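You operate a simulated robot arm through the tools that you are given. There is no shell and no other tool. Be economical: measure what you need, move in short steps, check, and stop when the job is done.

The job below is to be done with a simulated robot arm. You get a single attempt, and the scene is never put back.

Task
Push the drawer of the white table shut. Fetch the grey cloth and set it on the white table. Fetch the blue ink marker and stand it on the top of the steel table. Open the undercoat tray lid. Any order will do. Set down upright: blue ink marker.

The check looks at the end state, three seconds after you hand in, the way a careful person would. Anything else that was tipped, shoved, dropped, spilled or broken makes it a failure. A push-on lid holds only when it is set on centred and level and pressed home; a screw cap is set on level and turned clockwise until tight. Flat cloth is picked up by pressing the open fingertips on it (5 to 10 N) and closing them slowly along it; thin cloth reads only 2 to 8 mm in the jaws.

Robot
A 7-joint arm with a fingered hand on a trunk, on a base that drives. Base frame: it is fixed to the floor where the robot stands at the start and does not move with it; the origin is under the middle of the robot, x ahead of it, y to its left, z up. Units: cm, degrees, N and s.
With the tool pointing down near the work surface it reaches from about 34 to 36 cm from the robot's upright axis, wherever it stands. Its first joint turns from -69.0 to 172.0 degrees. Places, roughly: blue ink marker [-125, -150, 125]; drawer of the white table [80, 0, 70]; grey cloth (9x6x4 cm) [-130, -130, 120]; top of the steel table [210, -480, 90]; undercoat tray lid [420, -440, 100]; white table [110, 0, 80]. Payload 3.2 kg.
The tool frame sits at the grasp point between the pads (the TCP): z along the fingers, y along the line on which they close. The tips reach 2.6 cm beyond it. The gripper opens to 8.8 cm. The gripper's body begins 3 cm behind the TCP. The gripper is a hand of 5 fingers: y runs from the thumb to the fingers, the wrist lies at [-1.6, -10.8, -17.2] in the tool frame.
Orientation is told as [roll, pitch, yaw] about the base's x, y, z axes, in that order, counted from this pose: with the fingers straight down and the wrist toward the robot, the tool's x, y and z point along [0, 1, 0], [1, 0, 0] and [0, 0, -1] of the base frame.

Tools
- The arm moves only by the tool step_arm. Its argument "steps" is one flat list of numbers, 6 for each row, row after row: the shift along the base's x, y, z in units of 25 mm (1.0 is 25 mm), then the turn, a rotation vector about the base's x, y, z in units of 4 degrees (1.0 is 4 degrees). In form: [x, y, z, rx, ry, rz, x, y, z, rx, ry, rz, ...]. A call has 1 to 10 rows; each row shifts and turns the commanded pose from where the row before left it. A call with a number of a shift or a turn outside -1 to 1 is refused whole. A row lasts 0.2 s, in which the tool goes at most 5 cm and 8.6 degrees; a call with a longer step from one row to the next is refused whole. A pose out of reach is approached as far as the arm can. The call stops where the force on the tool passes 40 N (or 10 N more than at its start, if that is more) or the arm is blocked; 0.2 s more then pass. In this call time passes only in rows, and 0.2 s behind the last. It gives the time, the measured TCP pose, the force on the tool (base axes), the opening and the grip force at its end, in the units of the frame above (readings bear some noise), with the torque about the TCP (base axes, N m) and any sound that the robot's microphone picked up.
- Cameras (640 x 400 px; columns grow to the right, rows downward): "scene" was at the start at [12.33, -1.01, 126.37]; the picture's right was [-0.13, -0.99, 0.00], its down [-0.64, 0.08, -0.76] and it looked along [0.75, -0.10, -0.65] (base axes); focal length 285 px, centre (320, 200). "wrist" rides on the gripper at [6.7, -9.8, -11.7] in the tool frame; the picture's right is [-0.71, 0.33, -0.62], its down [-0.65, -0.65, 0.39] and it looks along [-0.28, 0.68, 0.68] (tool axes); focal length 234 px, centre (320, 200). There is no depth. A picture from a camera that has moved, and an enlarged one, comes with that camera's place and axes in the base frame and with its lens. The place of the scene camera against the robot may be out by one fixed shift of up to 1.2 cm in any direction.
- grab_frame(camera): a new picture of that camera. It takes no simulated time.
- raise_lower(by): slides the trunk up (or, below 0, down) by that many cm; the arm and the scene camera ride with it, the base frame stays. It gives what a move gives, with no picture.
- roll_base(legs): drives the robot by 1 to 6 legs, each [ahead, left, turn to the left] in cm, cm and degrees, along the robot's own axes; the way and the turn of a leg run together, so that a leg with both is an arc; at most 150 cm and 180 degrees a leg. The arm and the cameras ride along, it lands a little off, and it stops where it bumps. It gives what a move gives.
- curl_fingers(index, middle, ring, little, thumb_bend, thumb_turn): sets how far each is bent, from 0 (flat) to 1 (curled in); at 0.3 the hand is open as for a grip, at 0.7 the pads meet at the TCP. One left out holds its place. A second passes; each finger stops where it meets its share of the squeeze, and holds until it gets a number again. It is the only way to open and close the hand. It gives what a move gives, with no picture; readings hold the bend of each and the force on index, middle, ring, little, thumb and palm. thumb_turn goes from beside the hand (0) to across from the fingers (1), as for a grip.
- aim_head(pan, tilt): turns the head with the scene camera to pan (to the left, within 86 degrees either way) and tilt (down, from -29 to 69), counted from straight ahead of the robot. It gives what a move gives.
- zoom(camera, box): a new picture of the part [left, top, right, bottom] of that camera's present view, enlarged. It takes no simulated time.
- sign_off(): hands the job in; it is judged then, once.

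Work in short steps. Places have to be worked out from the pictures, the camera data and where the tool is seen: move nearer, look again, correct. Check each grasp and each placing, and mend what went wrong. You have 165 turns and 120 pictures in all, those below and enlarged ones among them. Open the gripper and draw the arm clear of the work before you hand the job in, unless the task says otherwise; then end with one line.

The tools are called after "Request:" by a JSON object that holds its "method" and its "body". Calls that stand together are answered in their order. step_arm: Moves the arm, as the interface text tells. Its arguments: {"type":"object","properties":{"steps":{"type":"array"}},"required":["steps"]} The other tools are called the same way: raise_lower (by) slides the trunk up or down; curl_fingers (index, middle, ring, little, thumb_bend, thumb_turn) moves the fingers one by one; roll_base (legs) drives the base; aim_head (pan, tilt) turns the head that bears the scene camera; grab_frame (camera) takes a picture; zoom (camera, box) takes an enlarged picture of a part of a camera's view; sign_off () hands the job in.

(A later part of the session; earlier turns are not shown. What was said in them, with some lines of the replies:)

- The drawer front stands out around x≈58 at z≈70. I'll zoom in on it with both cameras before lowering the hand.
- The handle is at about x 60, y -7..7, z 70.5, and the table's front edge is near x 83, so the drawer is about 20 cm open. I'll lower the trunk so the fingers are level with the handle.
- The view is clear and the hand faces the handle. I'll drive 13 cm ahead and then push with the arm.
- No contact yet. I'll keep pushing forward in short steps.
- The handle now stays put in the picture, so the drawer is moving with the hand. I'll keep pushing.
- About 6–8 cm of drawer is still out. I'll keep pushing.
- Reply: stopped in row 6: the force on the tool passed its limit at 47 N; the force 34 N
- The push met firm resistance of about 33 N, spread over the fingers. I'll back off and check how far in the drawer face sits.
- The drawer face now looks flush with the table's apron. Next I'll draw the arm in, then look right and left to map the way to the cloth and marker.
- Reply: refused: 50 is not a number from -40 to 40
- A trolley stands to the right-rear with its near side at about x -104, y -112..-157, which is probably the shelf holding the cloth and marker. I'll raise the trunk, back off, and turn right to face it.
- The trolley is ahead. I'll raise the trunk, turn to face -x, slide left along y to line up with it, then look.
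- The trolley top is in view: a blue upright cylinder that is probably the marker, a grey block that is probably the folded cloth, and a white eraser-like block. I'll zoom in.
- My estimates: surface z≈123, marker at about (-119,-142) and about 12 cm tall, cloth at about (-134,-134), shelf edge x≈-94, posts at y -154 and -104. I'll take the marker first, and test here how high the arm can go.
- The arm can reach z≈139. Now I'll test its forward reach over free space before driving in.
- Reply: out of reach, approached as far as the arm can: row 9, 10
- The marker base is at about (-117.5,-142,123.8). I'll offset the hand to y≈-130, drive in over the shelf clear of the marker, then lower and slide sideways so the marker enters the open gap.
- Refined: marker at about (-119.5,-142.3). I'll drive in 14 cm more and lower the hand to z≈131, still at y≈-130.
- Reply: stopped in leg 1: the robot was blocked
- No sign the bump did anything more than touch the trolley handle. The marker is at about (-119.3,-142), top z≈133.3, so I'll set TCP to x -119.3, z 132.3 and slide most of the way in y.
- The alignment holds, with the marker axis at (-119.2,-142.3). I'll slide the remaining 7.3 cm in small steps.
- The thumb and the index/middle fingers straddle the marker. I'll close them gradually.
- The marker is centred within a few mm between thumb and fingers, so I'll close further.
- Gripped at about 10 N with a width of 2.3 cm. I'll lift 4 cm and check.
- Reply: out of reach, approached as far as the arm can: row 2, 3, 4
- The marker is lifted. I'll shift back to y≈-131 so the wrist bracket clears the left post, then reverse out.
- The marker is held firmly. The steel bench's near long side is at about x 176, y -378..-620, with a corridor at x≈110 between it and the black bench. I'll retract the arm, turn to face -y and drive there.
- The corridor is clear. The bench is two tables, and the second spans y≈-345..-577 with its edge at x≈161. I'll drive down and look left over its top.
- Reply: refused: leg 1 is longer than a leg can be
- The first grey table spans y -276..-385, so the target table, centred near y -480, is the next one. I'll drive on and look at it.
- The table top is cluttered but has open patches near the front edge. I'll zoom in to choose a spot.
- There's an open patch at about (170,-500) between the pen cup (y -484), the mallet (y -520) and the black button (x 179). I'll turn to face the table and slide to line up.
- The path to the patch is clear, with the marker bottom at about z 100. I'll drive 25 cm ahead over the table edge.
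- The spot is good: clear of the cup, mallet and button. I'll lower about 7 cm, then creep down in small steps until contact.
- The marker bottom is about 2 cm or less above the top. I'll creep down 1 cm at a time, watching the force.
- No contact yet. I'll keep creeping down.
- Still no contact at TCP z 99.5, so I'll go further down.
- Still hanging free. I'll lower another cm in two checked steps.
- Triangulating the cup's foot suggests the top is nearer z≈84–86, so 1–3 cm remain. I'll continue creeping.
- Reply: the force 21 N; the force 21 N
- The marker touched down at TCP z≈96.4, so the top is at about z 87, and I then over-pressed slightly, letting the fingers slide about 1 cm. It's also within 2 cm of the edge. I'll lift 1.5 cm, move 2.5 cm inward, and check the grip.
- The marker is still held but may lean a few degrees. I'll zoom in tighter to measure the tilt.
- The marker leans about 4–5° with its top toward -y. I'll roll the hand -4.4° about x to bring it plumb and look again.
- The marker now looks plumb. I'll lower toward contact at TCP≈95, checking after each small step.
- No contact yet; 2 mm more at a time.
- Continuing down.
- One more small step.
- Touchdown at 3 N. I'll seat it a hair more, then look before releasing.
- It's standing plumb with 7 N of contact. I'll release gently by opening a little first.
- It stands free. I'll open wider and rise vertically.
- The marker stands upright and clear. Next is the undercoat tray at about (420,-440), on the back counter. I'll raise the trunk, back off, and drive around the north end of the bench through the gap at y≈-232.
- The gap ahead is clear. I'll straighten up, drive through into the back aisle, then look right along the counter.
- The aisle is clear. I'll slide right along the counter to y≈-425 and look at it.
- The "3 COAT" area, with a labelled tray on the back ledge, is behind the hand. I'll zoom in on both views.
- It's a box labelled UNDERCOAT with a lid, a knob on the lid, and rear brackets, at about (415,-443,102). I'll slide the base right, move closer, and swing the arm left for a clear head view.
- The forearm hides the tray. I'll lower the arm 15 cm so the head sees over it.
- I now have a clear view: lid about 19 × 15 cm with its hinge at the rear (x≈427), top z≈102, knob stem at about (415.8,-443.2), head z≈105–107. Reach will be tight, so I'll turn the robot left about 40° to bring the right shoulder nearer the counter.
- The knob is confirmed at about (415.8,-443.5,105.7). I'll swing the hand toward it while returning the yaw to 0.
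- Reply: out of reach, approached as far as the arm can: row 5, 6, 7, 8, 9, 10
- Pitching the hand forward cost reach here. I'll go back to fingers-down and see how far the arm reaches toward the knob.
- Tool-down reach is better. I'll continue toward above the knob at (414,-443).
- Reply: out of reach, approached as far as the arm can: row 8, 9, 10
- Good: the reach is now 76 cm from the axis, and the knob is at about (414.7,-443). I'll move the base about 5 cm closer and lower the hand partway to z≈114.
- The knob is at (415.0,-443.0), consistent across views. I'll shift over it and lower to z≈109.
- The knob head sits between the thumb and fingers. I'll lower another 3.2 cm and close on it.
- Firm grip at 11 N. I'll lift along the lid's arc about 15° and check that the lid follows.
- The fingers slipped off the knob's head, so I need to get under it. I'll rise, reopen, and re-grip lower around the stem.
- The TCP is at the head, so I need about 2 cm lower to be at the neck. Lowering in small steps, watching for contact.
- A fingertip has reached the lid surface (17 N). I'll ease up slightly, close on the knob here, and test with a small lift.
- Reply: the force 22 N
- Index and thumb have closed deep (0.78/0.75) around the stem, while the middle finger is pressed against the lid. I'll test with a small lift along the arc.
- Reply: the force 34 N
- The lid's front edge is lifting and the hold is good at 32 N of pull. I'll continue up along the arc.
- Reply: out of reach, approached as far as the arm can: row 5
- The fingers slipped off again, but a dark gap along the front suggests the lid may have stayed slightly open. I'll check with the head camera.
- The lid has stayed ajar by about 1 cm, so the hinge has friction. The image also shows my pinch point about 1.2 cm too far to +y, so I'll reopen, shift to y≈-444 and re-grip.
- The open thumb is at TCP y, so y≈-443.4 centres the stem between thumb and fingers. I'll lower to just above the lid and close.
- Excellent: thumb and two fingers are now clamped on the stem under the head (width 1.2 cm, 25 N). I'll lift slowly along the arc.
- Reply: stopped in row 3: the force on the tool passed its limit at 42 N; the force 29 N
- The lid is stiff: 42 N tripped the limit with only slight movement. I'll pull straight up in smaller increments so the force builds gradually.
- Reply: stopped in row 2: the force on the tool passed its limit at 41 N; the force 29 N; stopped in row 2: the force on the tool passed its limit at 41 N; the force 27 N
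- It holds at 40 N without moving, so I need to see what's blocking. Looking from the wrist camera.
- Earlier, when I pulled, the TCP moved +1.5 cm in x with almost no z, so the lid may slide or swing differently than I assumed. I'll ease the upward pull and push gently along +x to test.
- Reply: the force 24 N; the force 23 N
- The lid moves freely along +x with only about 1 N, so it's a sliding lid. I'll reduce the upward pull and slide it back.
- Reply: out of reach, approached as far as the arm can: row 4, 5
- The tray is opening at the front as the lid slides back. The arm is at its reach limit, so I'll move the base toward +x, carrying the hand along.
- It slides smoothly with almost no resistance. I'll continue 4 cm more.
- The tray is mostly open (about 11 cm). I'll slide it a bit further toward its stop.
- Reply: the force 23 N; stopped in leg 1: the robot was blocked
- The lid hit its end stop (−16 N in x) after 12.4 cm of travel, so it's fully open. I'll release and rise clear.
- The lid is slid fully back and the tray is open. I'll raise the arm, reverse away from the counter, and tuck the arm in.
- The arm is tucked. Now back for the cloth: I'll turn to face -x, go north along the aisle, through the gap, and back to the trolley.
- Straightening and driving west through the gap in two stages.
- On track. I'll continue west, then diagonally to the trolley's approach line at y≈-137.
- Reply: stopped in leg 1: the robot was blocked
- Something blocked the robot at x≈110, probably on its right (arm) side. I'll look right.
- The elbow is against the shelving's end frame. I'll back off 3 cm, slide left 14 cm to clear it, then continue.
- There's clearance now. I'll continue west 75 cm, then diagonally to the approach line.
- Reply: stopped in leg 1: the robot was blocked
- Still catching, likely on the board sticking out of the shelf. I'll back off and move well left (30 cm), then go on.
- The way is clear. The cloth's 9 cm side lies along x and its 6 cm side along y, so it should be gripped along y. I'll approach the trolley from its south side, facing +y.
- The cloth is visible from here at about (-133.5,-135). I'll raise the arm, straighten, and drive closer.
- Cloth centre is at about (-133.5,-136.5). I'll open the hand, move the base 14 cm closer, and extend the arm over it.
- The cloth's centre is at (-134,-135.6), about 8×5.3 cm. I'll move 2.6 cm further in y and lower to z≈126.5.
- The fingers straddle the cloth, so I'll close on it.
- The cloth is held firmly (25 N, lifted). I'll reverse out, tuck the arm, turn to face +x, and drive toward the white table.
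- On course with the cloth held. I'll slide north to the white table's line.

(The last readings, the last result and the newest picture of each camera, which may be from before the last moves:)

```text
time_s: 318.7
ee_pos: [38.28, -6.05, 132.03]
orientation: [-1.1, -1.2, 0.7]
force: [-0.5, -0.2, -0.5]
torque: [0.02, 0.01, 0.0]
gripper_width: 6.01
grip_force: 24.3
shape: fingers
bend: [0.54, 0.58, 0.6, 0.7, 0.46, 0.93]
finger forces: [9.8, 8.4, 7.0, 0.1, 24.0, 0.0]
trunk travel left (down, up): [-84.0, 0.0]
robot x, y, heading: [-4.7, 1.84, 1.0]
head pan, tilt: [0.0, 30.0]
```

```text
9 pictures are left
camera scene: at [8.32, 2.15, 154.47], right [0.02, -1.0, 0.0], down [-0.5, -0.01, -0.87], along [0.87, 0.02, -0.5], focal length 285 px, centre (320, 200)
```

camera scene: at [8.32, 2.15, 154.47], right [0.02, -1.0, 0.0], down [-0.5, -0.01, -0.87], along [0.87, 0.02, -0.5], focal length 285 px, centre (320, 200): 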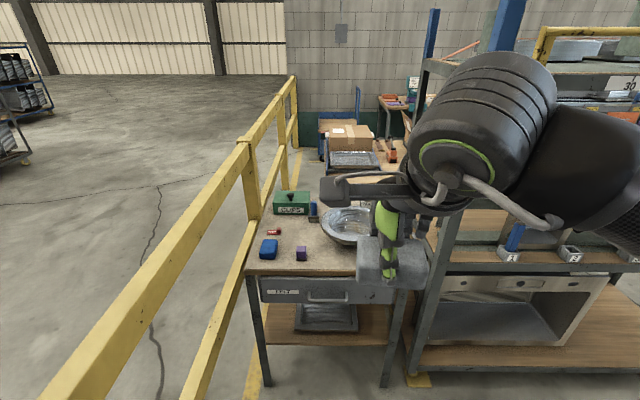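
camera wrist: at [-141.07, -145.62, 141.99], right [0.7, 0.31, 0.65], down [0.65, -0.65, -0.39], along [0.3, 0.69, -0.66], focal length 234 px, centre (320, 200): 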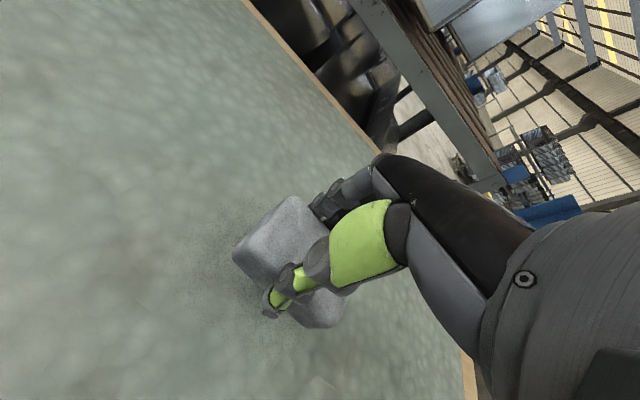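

The drawer looks shut, and the bowl fills the middle of the table. I'll put the cloth on the free front-right patch at about (89,-15). I'll slide right, lower the trunk, drive in, and look.

Request:
{"method": "roll_base", "body": {"legs": [[0, -9.5, -1]]}}

Request:
{"method": "raise_lower", "body": {"by": -36}}

Request:
{"method": "roll_base", "body": {"legs": [[38, 0, 0]]}}

Request:
{"method": "grab_frame", "body": {"camera": "wrist"}}

Request:
{"method": "grab_frame", "body": {"camera": "scene"}}

```text
time_s: 319.8
ee_pos: [38.19, -15.97, 132.12]
orientation: [-1.4, -1.2, -0.3]
force: [0.6, -0.1, -0.1]
torque: [0.03, -0.02, 0.0]
gripper_width: 5.98
grip_force: 25.1
shape: fingers
bend: [0.54, 0.58, 0.6, 0.7, 0.46, 0.93]
finger forces: [9.8, 8.4, 7.0, 0.1, 24.1, 0.1]
trunk travel left (down, up): [-84.0, 0.0]
robot x, y, heading: [-4.22, -7.47, 0.2]
head pan, tilt: [0.0, 30.0]
```

```text
time_s: 323.3
ee_pos: [38.17, -16.03, 96.13]
orientation: [-1.2, -1.2, -0.2]
force: [0.5, -0.4, -0.8]
torque: [0.01, -0.02, -0.01]
gripper_width: 5.98
grip_force: 24.0
shape: fingers
bend: [0.54, 0.58, 0.6, 0.7, 0.46, 0.93]
finger forces: [9.8, 8.4, 7.0, 0.1, 24.0, 0.0]
trunk travel left (down, up): [-48.0, 36.0]
robot x, y, heading: [-4.52, -7.84, -0.2]
head pan, tilt: [0.0, 30.0]
```

```text
time_s: 325.7
ee_pos: [76.2, -15.68, 96.12]
orientation: [-1.2, -1.3, 0.0]
force: [0.3, -0.3, 0.0]
torque: [0.03, -0.02, -0.03]
gripper_width: 5.99
grip_force: 24.6
shape: fingers
bend: [0.54, 0.58, 0.6, 0.7, 0.46, 0.93]
finger forces: [9.8, 8.4, 7.0, 0.0, 24.0, 0.1]
trunk travel left (down, up): [-48.0, 36.0]
robot x, y, heading: [33.42, -7.58, -0.1]
head pan, tilt: [0.0, 30.0]
```

```text
8 pictures are left
camera wrist: at [66.17, -8.76, 107.48], right [0.32, -0.69, 0.65], down [-0.65, -0.66, -0.39], along [0.69, -0.29, -0.66], focal length 234 px, centre (320, 200)
```

wrist: 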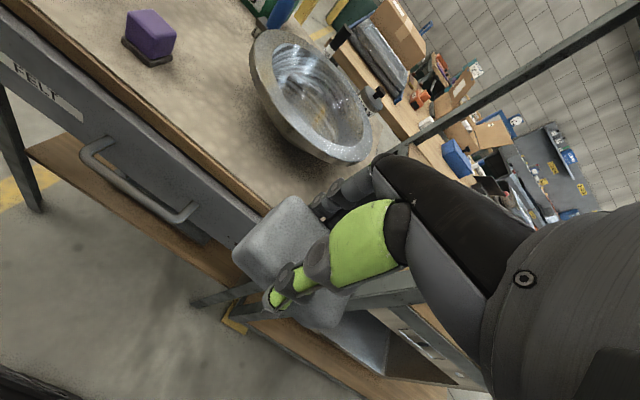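

```text
7 pictures are left
camera scene: at [46.47, -7.27, 118.46], right [0.01, -1.0, 0.0], down [-0.5, 0.0, -0.87], along [0.87, 0.01, -0.5], focal length 285 px, centre (320, 200)
```

scene: 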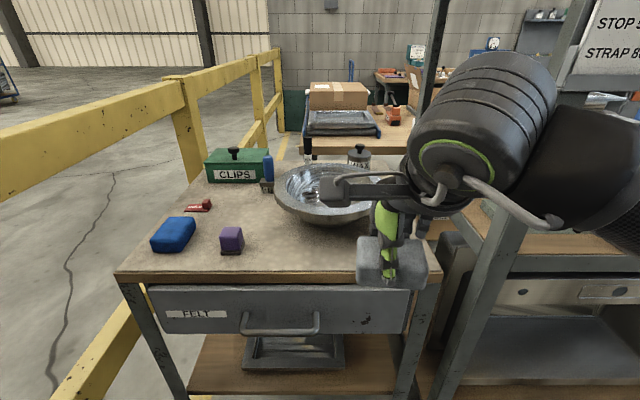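

The bowl's rim is at about x 93 at y -9 and x 98 at y -19, the table's front edge at x≈84.6, and its right edge at y≈-29. I'll put the cloth at about (89,-18.7).

Request:
{"method": "step_arm", "body": {"steps": [0, -0.6, 0, 0, 0, 0, 0, -0.6, 0, 0, 0, 0]}}

Request:
{"method": "roll_base", "body": {"legs": [[8, 0, 0]]}}

Request:
{"method": "step_arm", "body": {"steps": [0.6, 0, -0.2, 0, 0, 0, 0.6, 0, -0.3, 0, 0, 0, 0.6, 0, -0.4, 0, 0, 0, 0.1, 0, -0.5, 0, 0, 0, 0, 0, -0.5, 0, 0, 0, 0, 0, -0.5, 0, 0, 0, 0, 0, -0.5, 0, 0, 0]}}

Request:
{"method": "grab_frame", "body": {"camera": "wrist"}}

```text
time_s: 326.3
ee_pos: [76.26, -18.83, 95.99]
orientation: [-1.1, -1.2, 0.0]
force: [0.2, 0.1, -1.0]
torque: [-0.02, 0.01, -0.02]
gripper_width: 6.0
grip_force: 24.8
shape: fingers
bend: [0.54, 0.58, 0.6, 0.7, 0.46, 0.93]
finger forces: [9.8, 8.4, 7.1, 0.0, 24.0, 0.0]
trunk travel left (down, up): [-48.0, 36.0]
robot x, y, heading: [33.23, -7.21, 0.1]
head pan, tilt: [0.0, 30.0]
```

```text
time_s: 327.4
ee_pos: [84.17, -18.73, 96.0]
orientation: [-1.3, -1.2, 0.0]
force: [0.4, -0.3, -1.2]
torque: [0.01, 0.05, -0.03]
gripper_width: 5.96
grip_force: 24.3
shape: fingers
bend: [0.54, 0.58, 0.6, 0.7, 0.46, 0.93]
finger forces: [9.8, 8.4, 7.0, 0.0, 24.1, 0.0]
trunk travel left (down, up): [-48.0, 36.0]
robot x, y, heading: [41.6, -7.37, 0.5]
head pan, tilt: [0.0, 30.0]
```

```text
time_s: 329.0
ee_pos: [88.88, -18.55, 88.67]
orientation: [-1.2, -1.2, 0.1]
force: [0.1, -0.1, -1.0]
torque: [0.0, 0.03, 0.0]
gripper_width: 5.98
grip_force: 24.3
shape: fingers
bend: [0.54, 0.58, 0.6, 0.7, 0.46, 0.93]
finger forces: [9.9, 8.3, 7.1, 0.0, 23.9, 0.0]
trunk travel left (down, up): [-48.0, 36.0]
robot x, y, heading: [41.05, -7.43, 0.2]
head pan, tilt: [0.0, 30.0]
```

```text
6 pictures are left
camera wrist: at [78.86, -11.64, 100.07], right [0.32, -0.69, 0.65], down [-0.65, -0.66, -0.39], along [0.69, -0.29, -0.66], focal length 234 px, centre (320, 200)
```

wrist: 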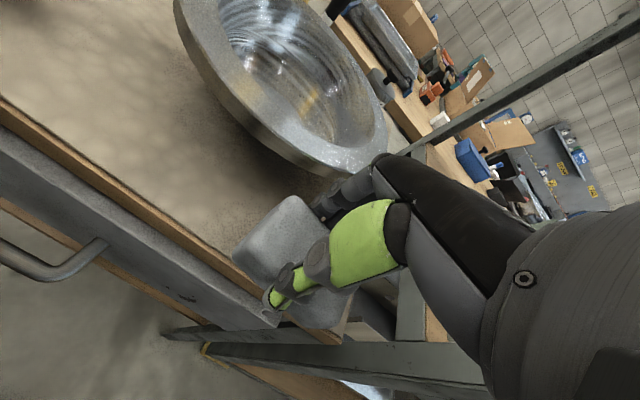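

The rim is within 1–2 cm of the index knuckle, so I'll shift 1.5 cm away from the bowl and then lower 3 cm.

Request:
{"method": "step_arm", "body": {"steps": [-0.15, -0.6, 0, 0, 0, 0, 0, 0, -0.4, 0, 0, 0, 0, 0, -0.4, 0, 0, 0, 0, 0, -0.3, 0, 0, 0]}}

Request:
{"method": "step_arm", "body": {"steps": [0, 0, -0.12, 0, 0, 0, 0, 0, -0.12, 0, 0, 0, 0, 0, -0.12, 0, 0, 0]}}

```text
time_s: 330.0
ee_pos: [88.61, -20.1, 86.0]
orientation: [-1.2, -1.2, -0.1]
force: [0.4, 1.4, 0.5]
torque: [0.0, 0.03, -0.01]
gripper_width: 5.99
grip_force: 24.4
shape: fingers
bend: [0.54, 0.58, 0.6, 0.7, 0.46, 0.93]
finger forces: [9.8, 8.2, 7.0, 0.0, 23.7, 0.0]
trunk travel left (down, up): [-48.0, 36.0]
robot x, y, heading: [41.5, -7.28, 0.4]
head pan, tilt: [0.0, 30.0]
```

```text
time_s: 330.8
ee_pos: [88.56, -20.33, 85.35]
orientation: [-1.2, -1.3, 0.0]
force: [0.7, -0.5, 1.6]
torque: [0.03, 0.05, 0.03]
gripper_width: 5.98
grip_force: 24.5
shape: fingers
bend: [0.54, 0.58, 0.6, 0.7, 0.46, 0.93]
finger forces: [10.1, 8.3, 6.9, 0.0, 24.7, 0.1]
trunk travel left (down, up): [-48.0, 36.0]
robot x, y, heading: [41.63, -7.62, 0.2]
head pan, tilt: [0.0, 30.0]
```

Force is just beginning to show contact, so one more small step.

Request:
{"method": "step_arm", "body": {"steps": [0, 0, -0.1, 0, 0, 0]}}

Request:
{"method": "grab_frame", "body": {"camera": "wrist"}}

```text
time_s: 331.2
ee_pos: [88.55, -20.29, 85.09]
orientation: [-1.2, -1.5, 0.0]
force: [0.3, -2.8, 10.7]
torque: [0.1, 0.11, 0.04]
gripper_width: 5.99
grip_force: 27.2
shape: fingers
bend: [0.54, 0.58, 0.6, 0.7, 0.46, 0.93]
finger forces: [11.1, 8.6, 7.1, 0.0, 26.5, 0.0]
trunk travel left (down, up): [-48.0, 36.0]
robot x, y, heading: [41.2, -7.26, 0.3]
head pan, tilt: [0.0, 30.0]
```

```text
5 pictures are left
camera wrist: at [78.4, -13.3, 96.47], right [0.31, -0.69, 0.65], down [-0.64, -0.66, -0.39], along [0.7, -0.29, -0.65], focal length 234 px, centre (320, 200)
```

wrist: 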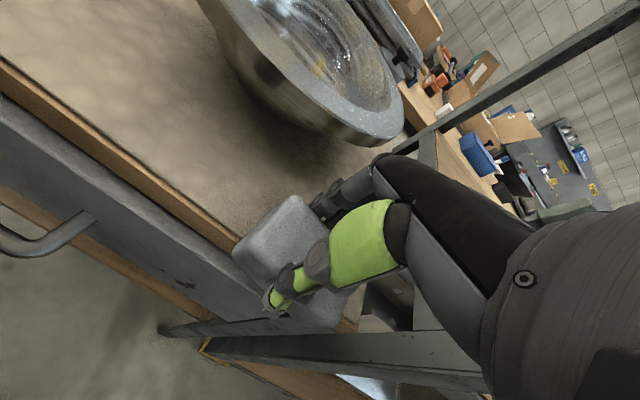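

Contact, but the cloth's front overhangs the edge by about 1.5 cm. I'll lift 1 cm, move 2.5 cm inward and 1.2 cm right, then lower again.

Request:
{"method": "step_arm", "body": {"steps": [0, 0, 0.3, 0, 0, 0, 0, -0.5, 0.2, 0, 0, 0, 0.5, 0, 0, 0, 0, 0, 0.5, 0, 0, 0, 0, 0]}}

Request:
{"method": "grab_frame", "body": {"camera": "wrist"}}

```text
time_s: 332.2
ee_pos: [91.13, -21.49, 86.08]
orientation: [-1.1, -1.2, -0.1]
force: [0.6, -0.6, -0.4]
torque: [0.0, 0.01, -0.02]
gripper_width: 5.98
grip_force: 24.5
shape: fingers
bend: [0.54, 0.58, 0.6, 0.7, 0.46, 0.93]
finger forces: [9.7, 8.3, 6.9, 0.1, 23.7, 0.0]
trunk travel left (down, up): [-48.0, 36.0]
robot x, y, heading: [41.46, -7.61, 0.2]
head pan, tilt: [0.0, 30.0]
```

```text
4 pictures are left
camera wrist: at [81.01, -14.54, 97.55], right [0.32, -0.69, 0.65], down [-0.65, -0.66, -0.39], along [0.69, -0.29, -0.66], focal length 234 px, centre (320, 200)
```

wrist: 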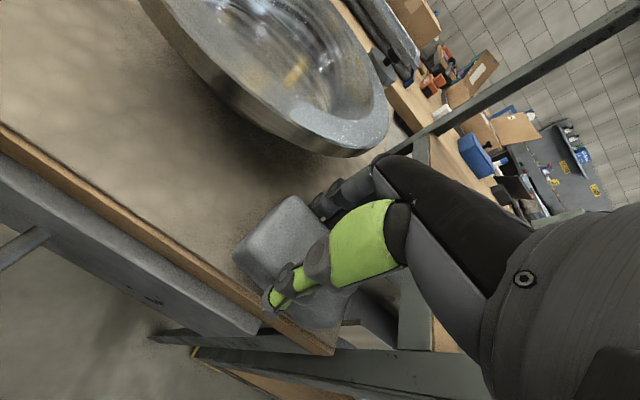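

The cloth is now fully over the table and clear of the bowl. Lowering to contact.

Request:
{"method": "step_arm", "body": {"steps": [0, 0, -0.15, 0, 0, 0, 0, 0, -0.12, 0, 0, 0, 0, 0, -0.08, 0, 0, 0]}}

```text
time_s: 333.0
ee_pos: [91.02, -21.52, 85.27]
orientation: [-1.1, -1.2, 0.0]
force: [-0.2, -1.0, 0.8]
torque: [0.0, 0.03, 0.07]
gripper_width: 5.97
grip_force: 24.9
shape: fingers
bend: [0.54, 0.58, 0.6, 0.7, 0.46, 0.93]
finger forces: [9.8, 8.3, 6.9, 0.0, 24.3, 0.1]
trunk travel left (down, up): [-48.0, 36.0]
robot x, y, heading: [41.55, -7.3, 0.3]
head pan, tilt: [0.0, 30.0]
```

One more small step to seat it, then release gently.

Request:
{"method": "step_arm", "body": {"steps": [0, 0, -0.08, 0, 0, 0]}}

Request:
{"method": "curl_fingers", "body": {"index": 0.46, "middle": 0.46, "ring": 0.46, "little": 0.46, "thumb_bend": 0.36}}

```text
time_s: 333.4
ee_pos: [91.14, -21.5, 85.17]
orientation: [-1.2, -1.5, 0.0]
force: [0.8, -1.8, 6.6]
torque: [0.07, 0.27, 0.06]
gripper_width: 5.98
grip_force: 26.3
shape: fingers
bend: [0.54, 0.58, 0.6, 0.7, 0.46, 0.93]
finger forces: [10.3, 8.5, 7.4, 0.1, 26.8, 0.0]
trunk travel left (down, up): [-48.0, 36.0]
robot x, y, heading: [40.91, -7.05, 0.3]
head pan, tilt: [0.0, 30.0]
```

```text
time_s: 334.4
ee_pos: [91.15, -21.61, 85.1]
orientation: [-1.2, -1.2, 0.0]
force: [-0.5, 0.4, 0.3]
torque: [0.01, -0.01, 0.02]
gripper_width: 6.51
grip_force: 0.1
shape: fingers
bend: [0.46, 0.46, 0.46, 0.46, 0.36, 0.97]
finger forces: [0.0, 0.0, 0.0, 0.0, 0.1, 0.0]
trunk travel left (down, up): [-48.0, 36.0]
robot x, y, heading: [41.51, -7.34, 0.3]
head pan, tilt: [0.0, 30.0]
```

It's released. I'll widen slightly, rise straight up, then back away.

Request:
{"method": "curl_fingers", "body": {"index": 0.42, "middle": 0.42, "ring": 0.42, "little": 0.42, "thumb_bend": 0.28}}

Request:
{"method": "step_arm", "body": {"steps": [0, 0, 0.4, 0, 0, 0, 0, 0, 0.5, 0, 0, 0, 0, 0, 0.6, 0, 0, 0, 0, 0, 0.8, 0, 0, 0, 0, 0, 0.8, 0, 0, 0, 0, 0, 0.8, 0, 0, 0]}}

Request:
{"method": "roll_base", "body": {"legs": [[-40, 0, 0]]}}

Request:
{"method": "grab_frame", "body": {"camera": "scene"}}

```text
time_s: 335.4
ee_pos: [91.06, -21.53, 85.11]
orientation: [-1.2, -1.2, 0.0]
force: [0.2, 0.1, 0.0]
torque: [-0.01, 0.0, -0.04]
gripper_width: 7.68
grip_force: 0.0
shape: fingers
bend: [0.42, 0.42, 0.42, 0.42, 0.28, 0.97]
finger forces: [0.1, 0.0, 0.0, 0.0, 0.0, 0.0]
trunk travel left (down, up): [-48.0, 36.0]
robot x, y, heading: [41.27, -7.47, 0.3]
head pan, tilt: [0.0, 30.0]
```

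```text
time_s: 336.8
ee_pos: [90.91, -21.57, 94.8]
orientation: [-1.3, -1.2, 0.0]
force: [0.2, -0.4, -0.3]
torque: [0.0, 0.0, 0.02]
gripper_width: 7.69
grip_force: 0.1
shape: fingers
bend: [0.42, 0.42, 0.42, 0.42, 0.28, 0.97]
finger forces: [0.1, 0.0, 0.0, 0.0, 0.0, 0.1]
trunk travel left (down, up): [-48.0, 36.0]
robot x, y, heading: [41.38, -7.47, 0.4]
head pan, tilt: [0.0, 30.0]
```

```text
time_s: 339.2
ee_pos: [51.0, -21.77, 94.69]
orientation: [-1.2, -1.2, 0.0]
force: [-1.0, -0.4, -0.1]
torque: [0.03, 0.02, 0.04]
gripper_width: 7.68
grip_force: 0.1
shape: fingers
bend: [0.42, 0.42, 0.42, 0.42, 0.28, 0.97]
finger forces: [0.0, 0.0, 0.0, 0.1, 0.1, 0.0]
trunk travel left (down, up): [-48.0, 36.0]
robot x, y, heading: [1.64, -7.62, 0.3]
head pan, tilt: [0.0, 30.0]
```

```text
3 pictures are left
camera scene: at [14.37, -7.46, 118.47], right [0.01, -1.0, 0.0], down [-0.5, 0.0, -0.87], along [0.87, 0.0, -0.5], focal length 285 px, centre (320, 200)
```

scene: 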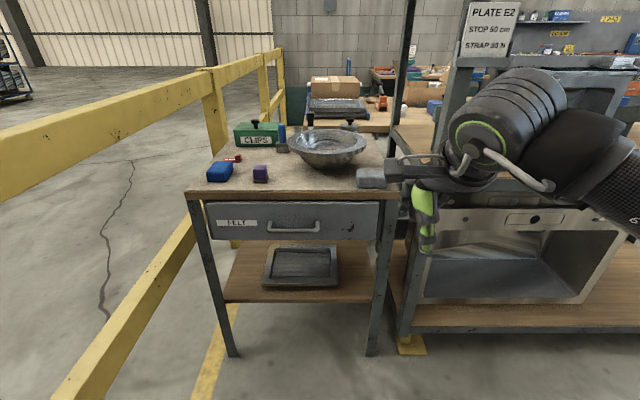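

The cloth rests on the table. I'll zoom in to confirm the cloth and that the drawer face is fully flush.

Request:
{"method": "zoom", "body": {"camera": "scene", "box": [180, 130, 420, 270]}}

```text
2.67 times, centred on (300, 200) of scene
camera zoom: at [14.37, -7.46, 118.47], right [0.01, -1.0, 0.0], down [-0.5, 0.0, -0.87], along [0.87, 0.0, -0.5], focal length 760 px, centre (373, 200)
```

zoom: 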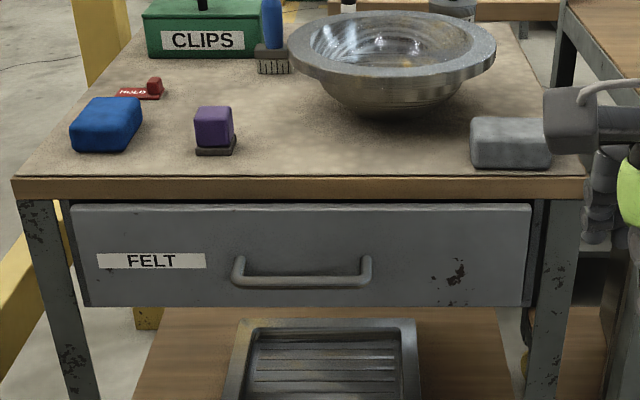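

The cloth is flat on the table and the drawer is flush under the top. One last look toward the shelving I brushed, to be sure nothing was disturbed.

Request:
{"method": "aim_head", "body": {"pan": -65, "tilt": 15}}

Request:
{"method": "grab_frame", "body": {"camera": "scene"}}

```text
time_s: 340.6
ee_pos: [51.14, -21.68, 94.76]
orientation: [-1.2, -1.2, 0.0]
force: [0.1, -0.1, 0.4]
torque: [-0.01, -0.02, 0.0]
gripper_width: 7.71
grip_force: 0.0
shape: fingers
bend: [0.42, 0.42, 0.42, 0.42, 0.28, 0.97]
finger forces: [0.0, 0.1, 0.0, 0.0, 0.1, 0.1]
trunk travel left (down, up): [-48.0, 36.0]
robot x, y, heading: [1.42, -8.03, 0.1]
head pan, tilt: [-65.0, 15.0]
```

```text
1 pictures are left
camera scene: at [9.37, -15.95, 120.88], right [-0.9, -0.43, 0.0], down [-0.11, 0.23, -0.97], along [0.41, -0.87, -0.26], focal length 285 px, centre (320, 200)
```

scene: 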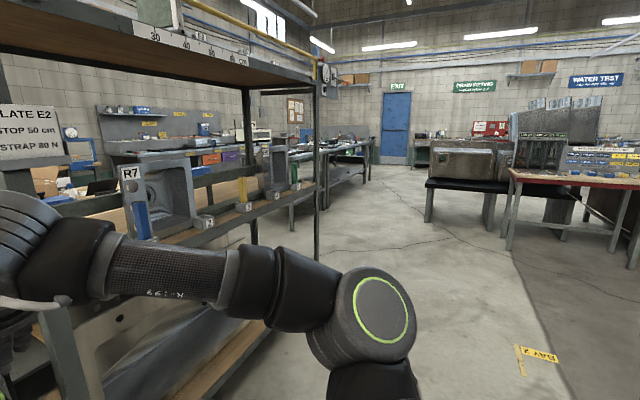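

The shelving and its items look undisturbed, the hand is empty and the arm is clear of the work. Handing in.

Request:
{"method": "sign_off", "body": {}}

```text
The job is handed in.
```

All four parts are done: the white table's drawer is pushed shut, the grey cloth lies on the white table, the blue ink marker stands upright on the steel table, and the undercoat tray's sliding lid is fully open. On the way back for the cloth the robot bumped the shelving twice; its items looked undisturbed when I checked before handing in.
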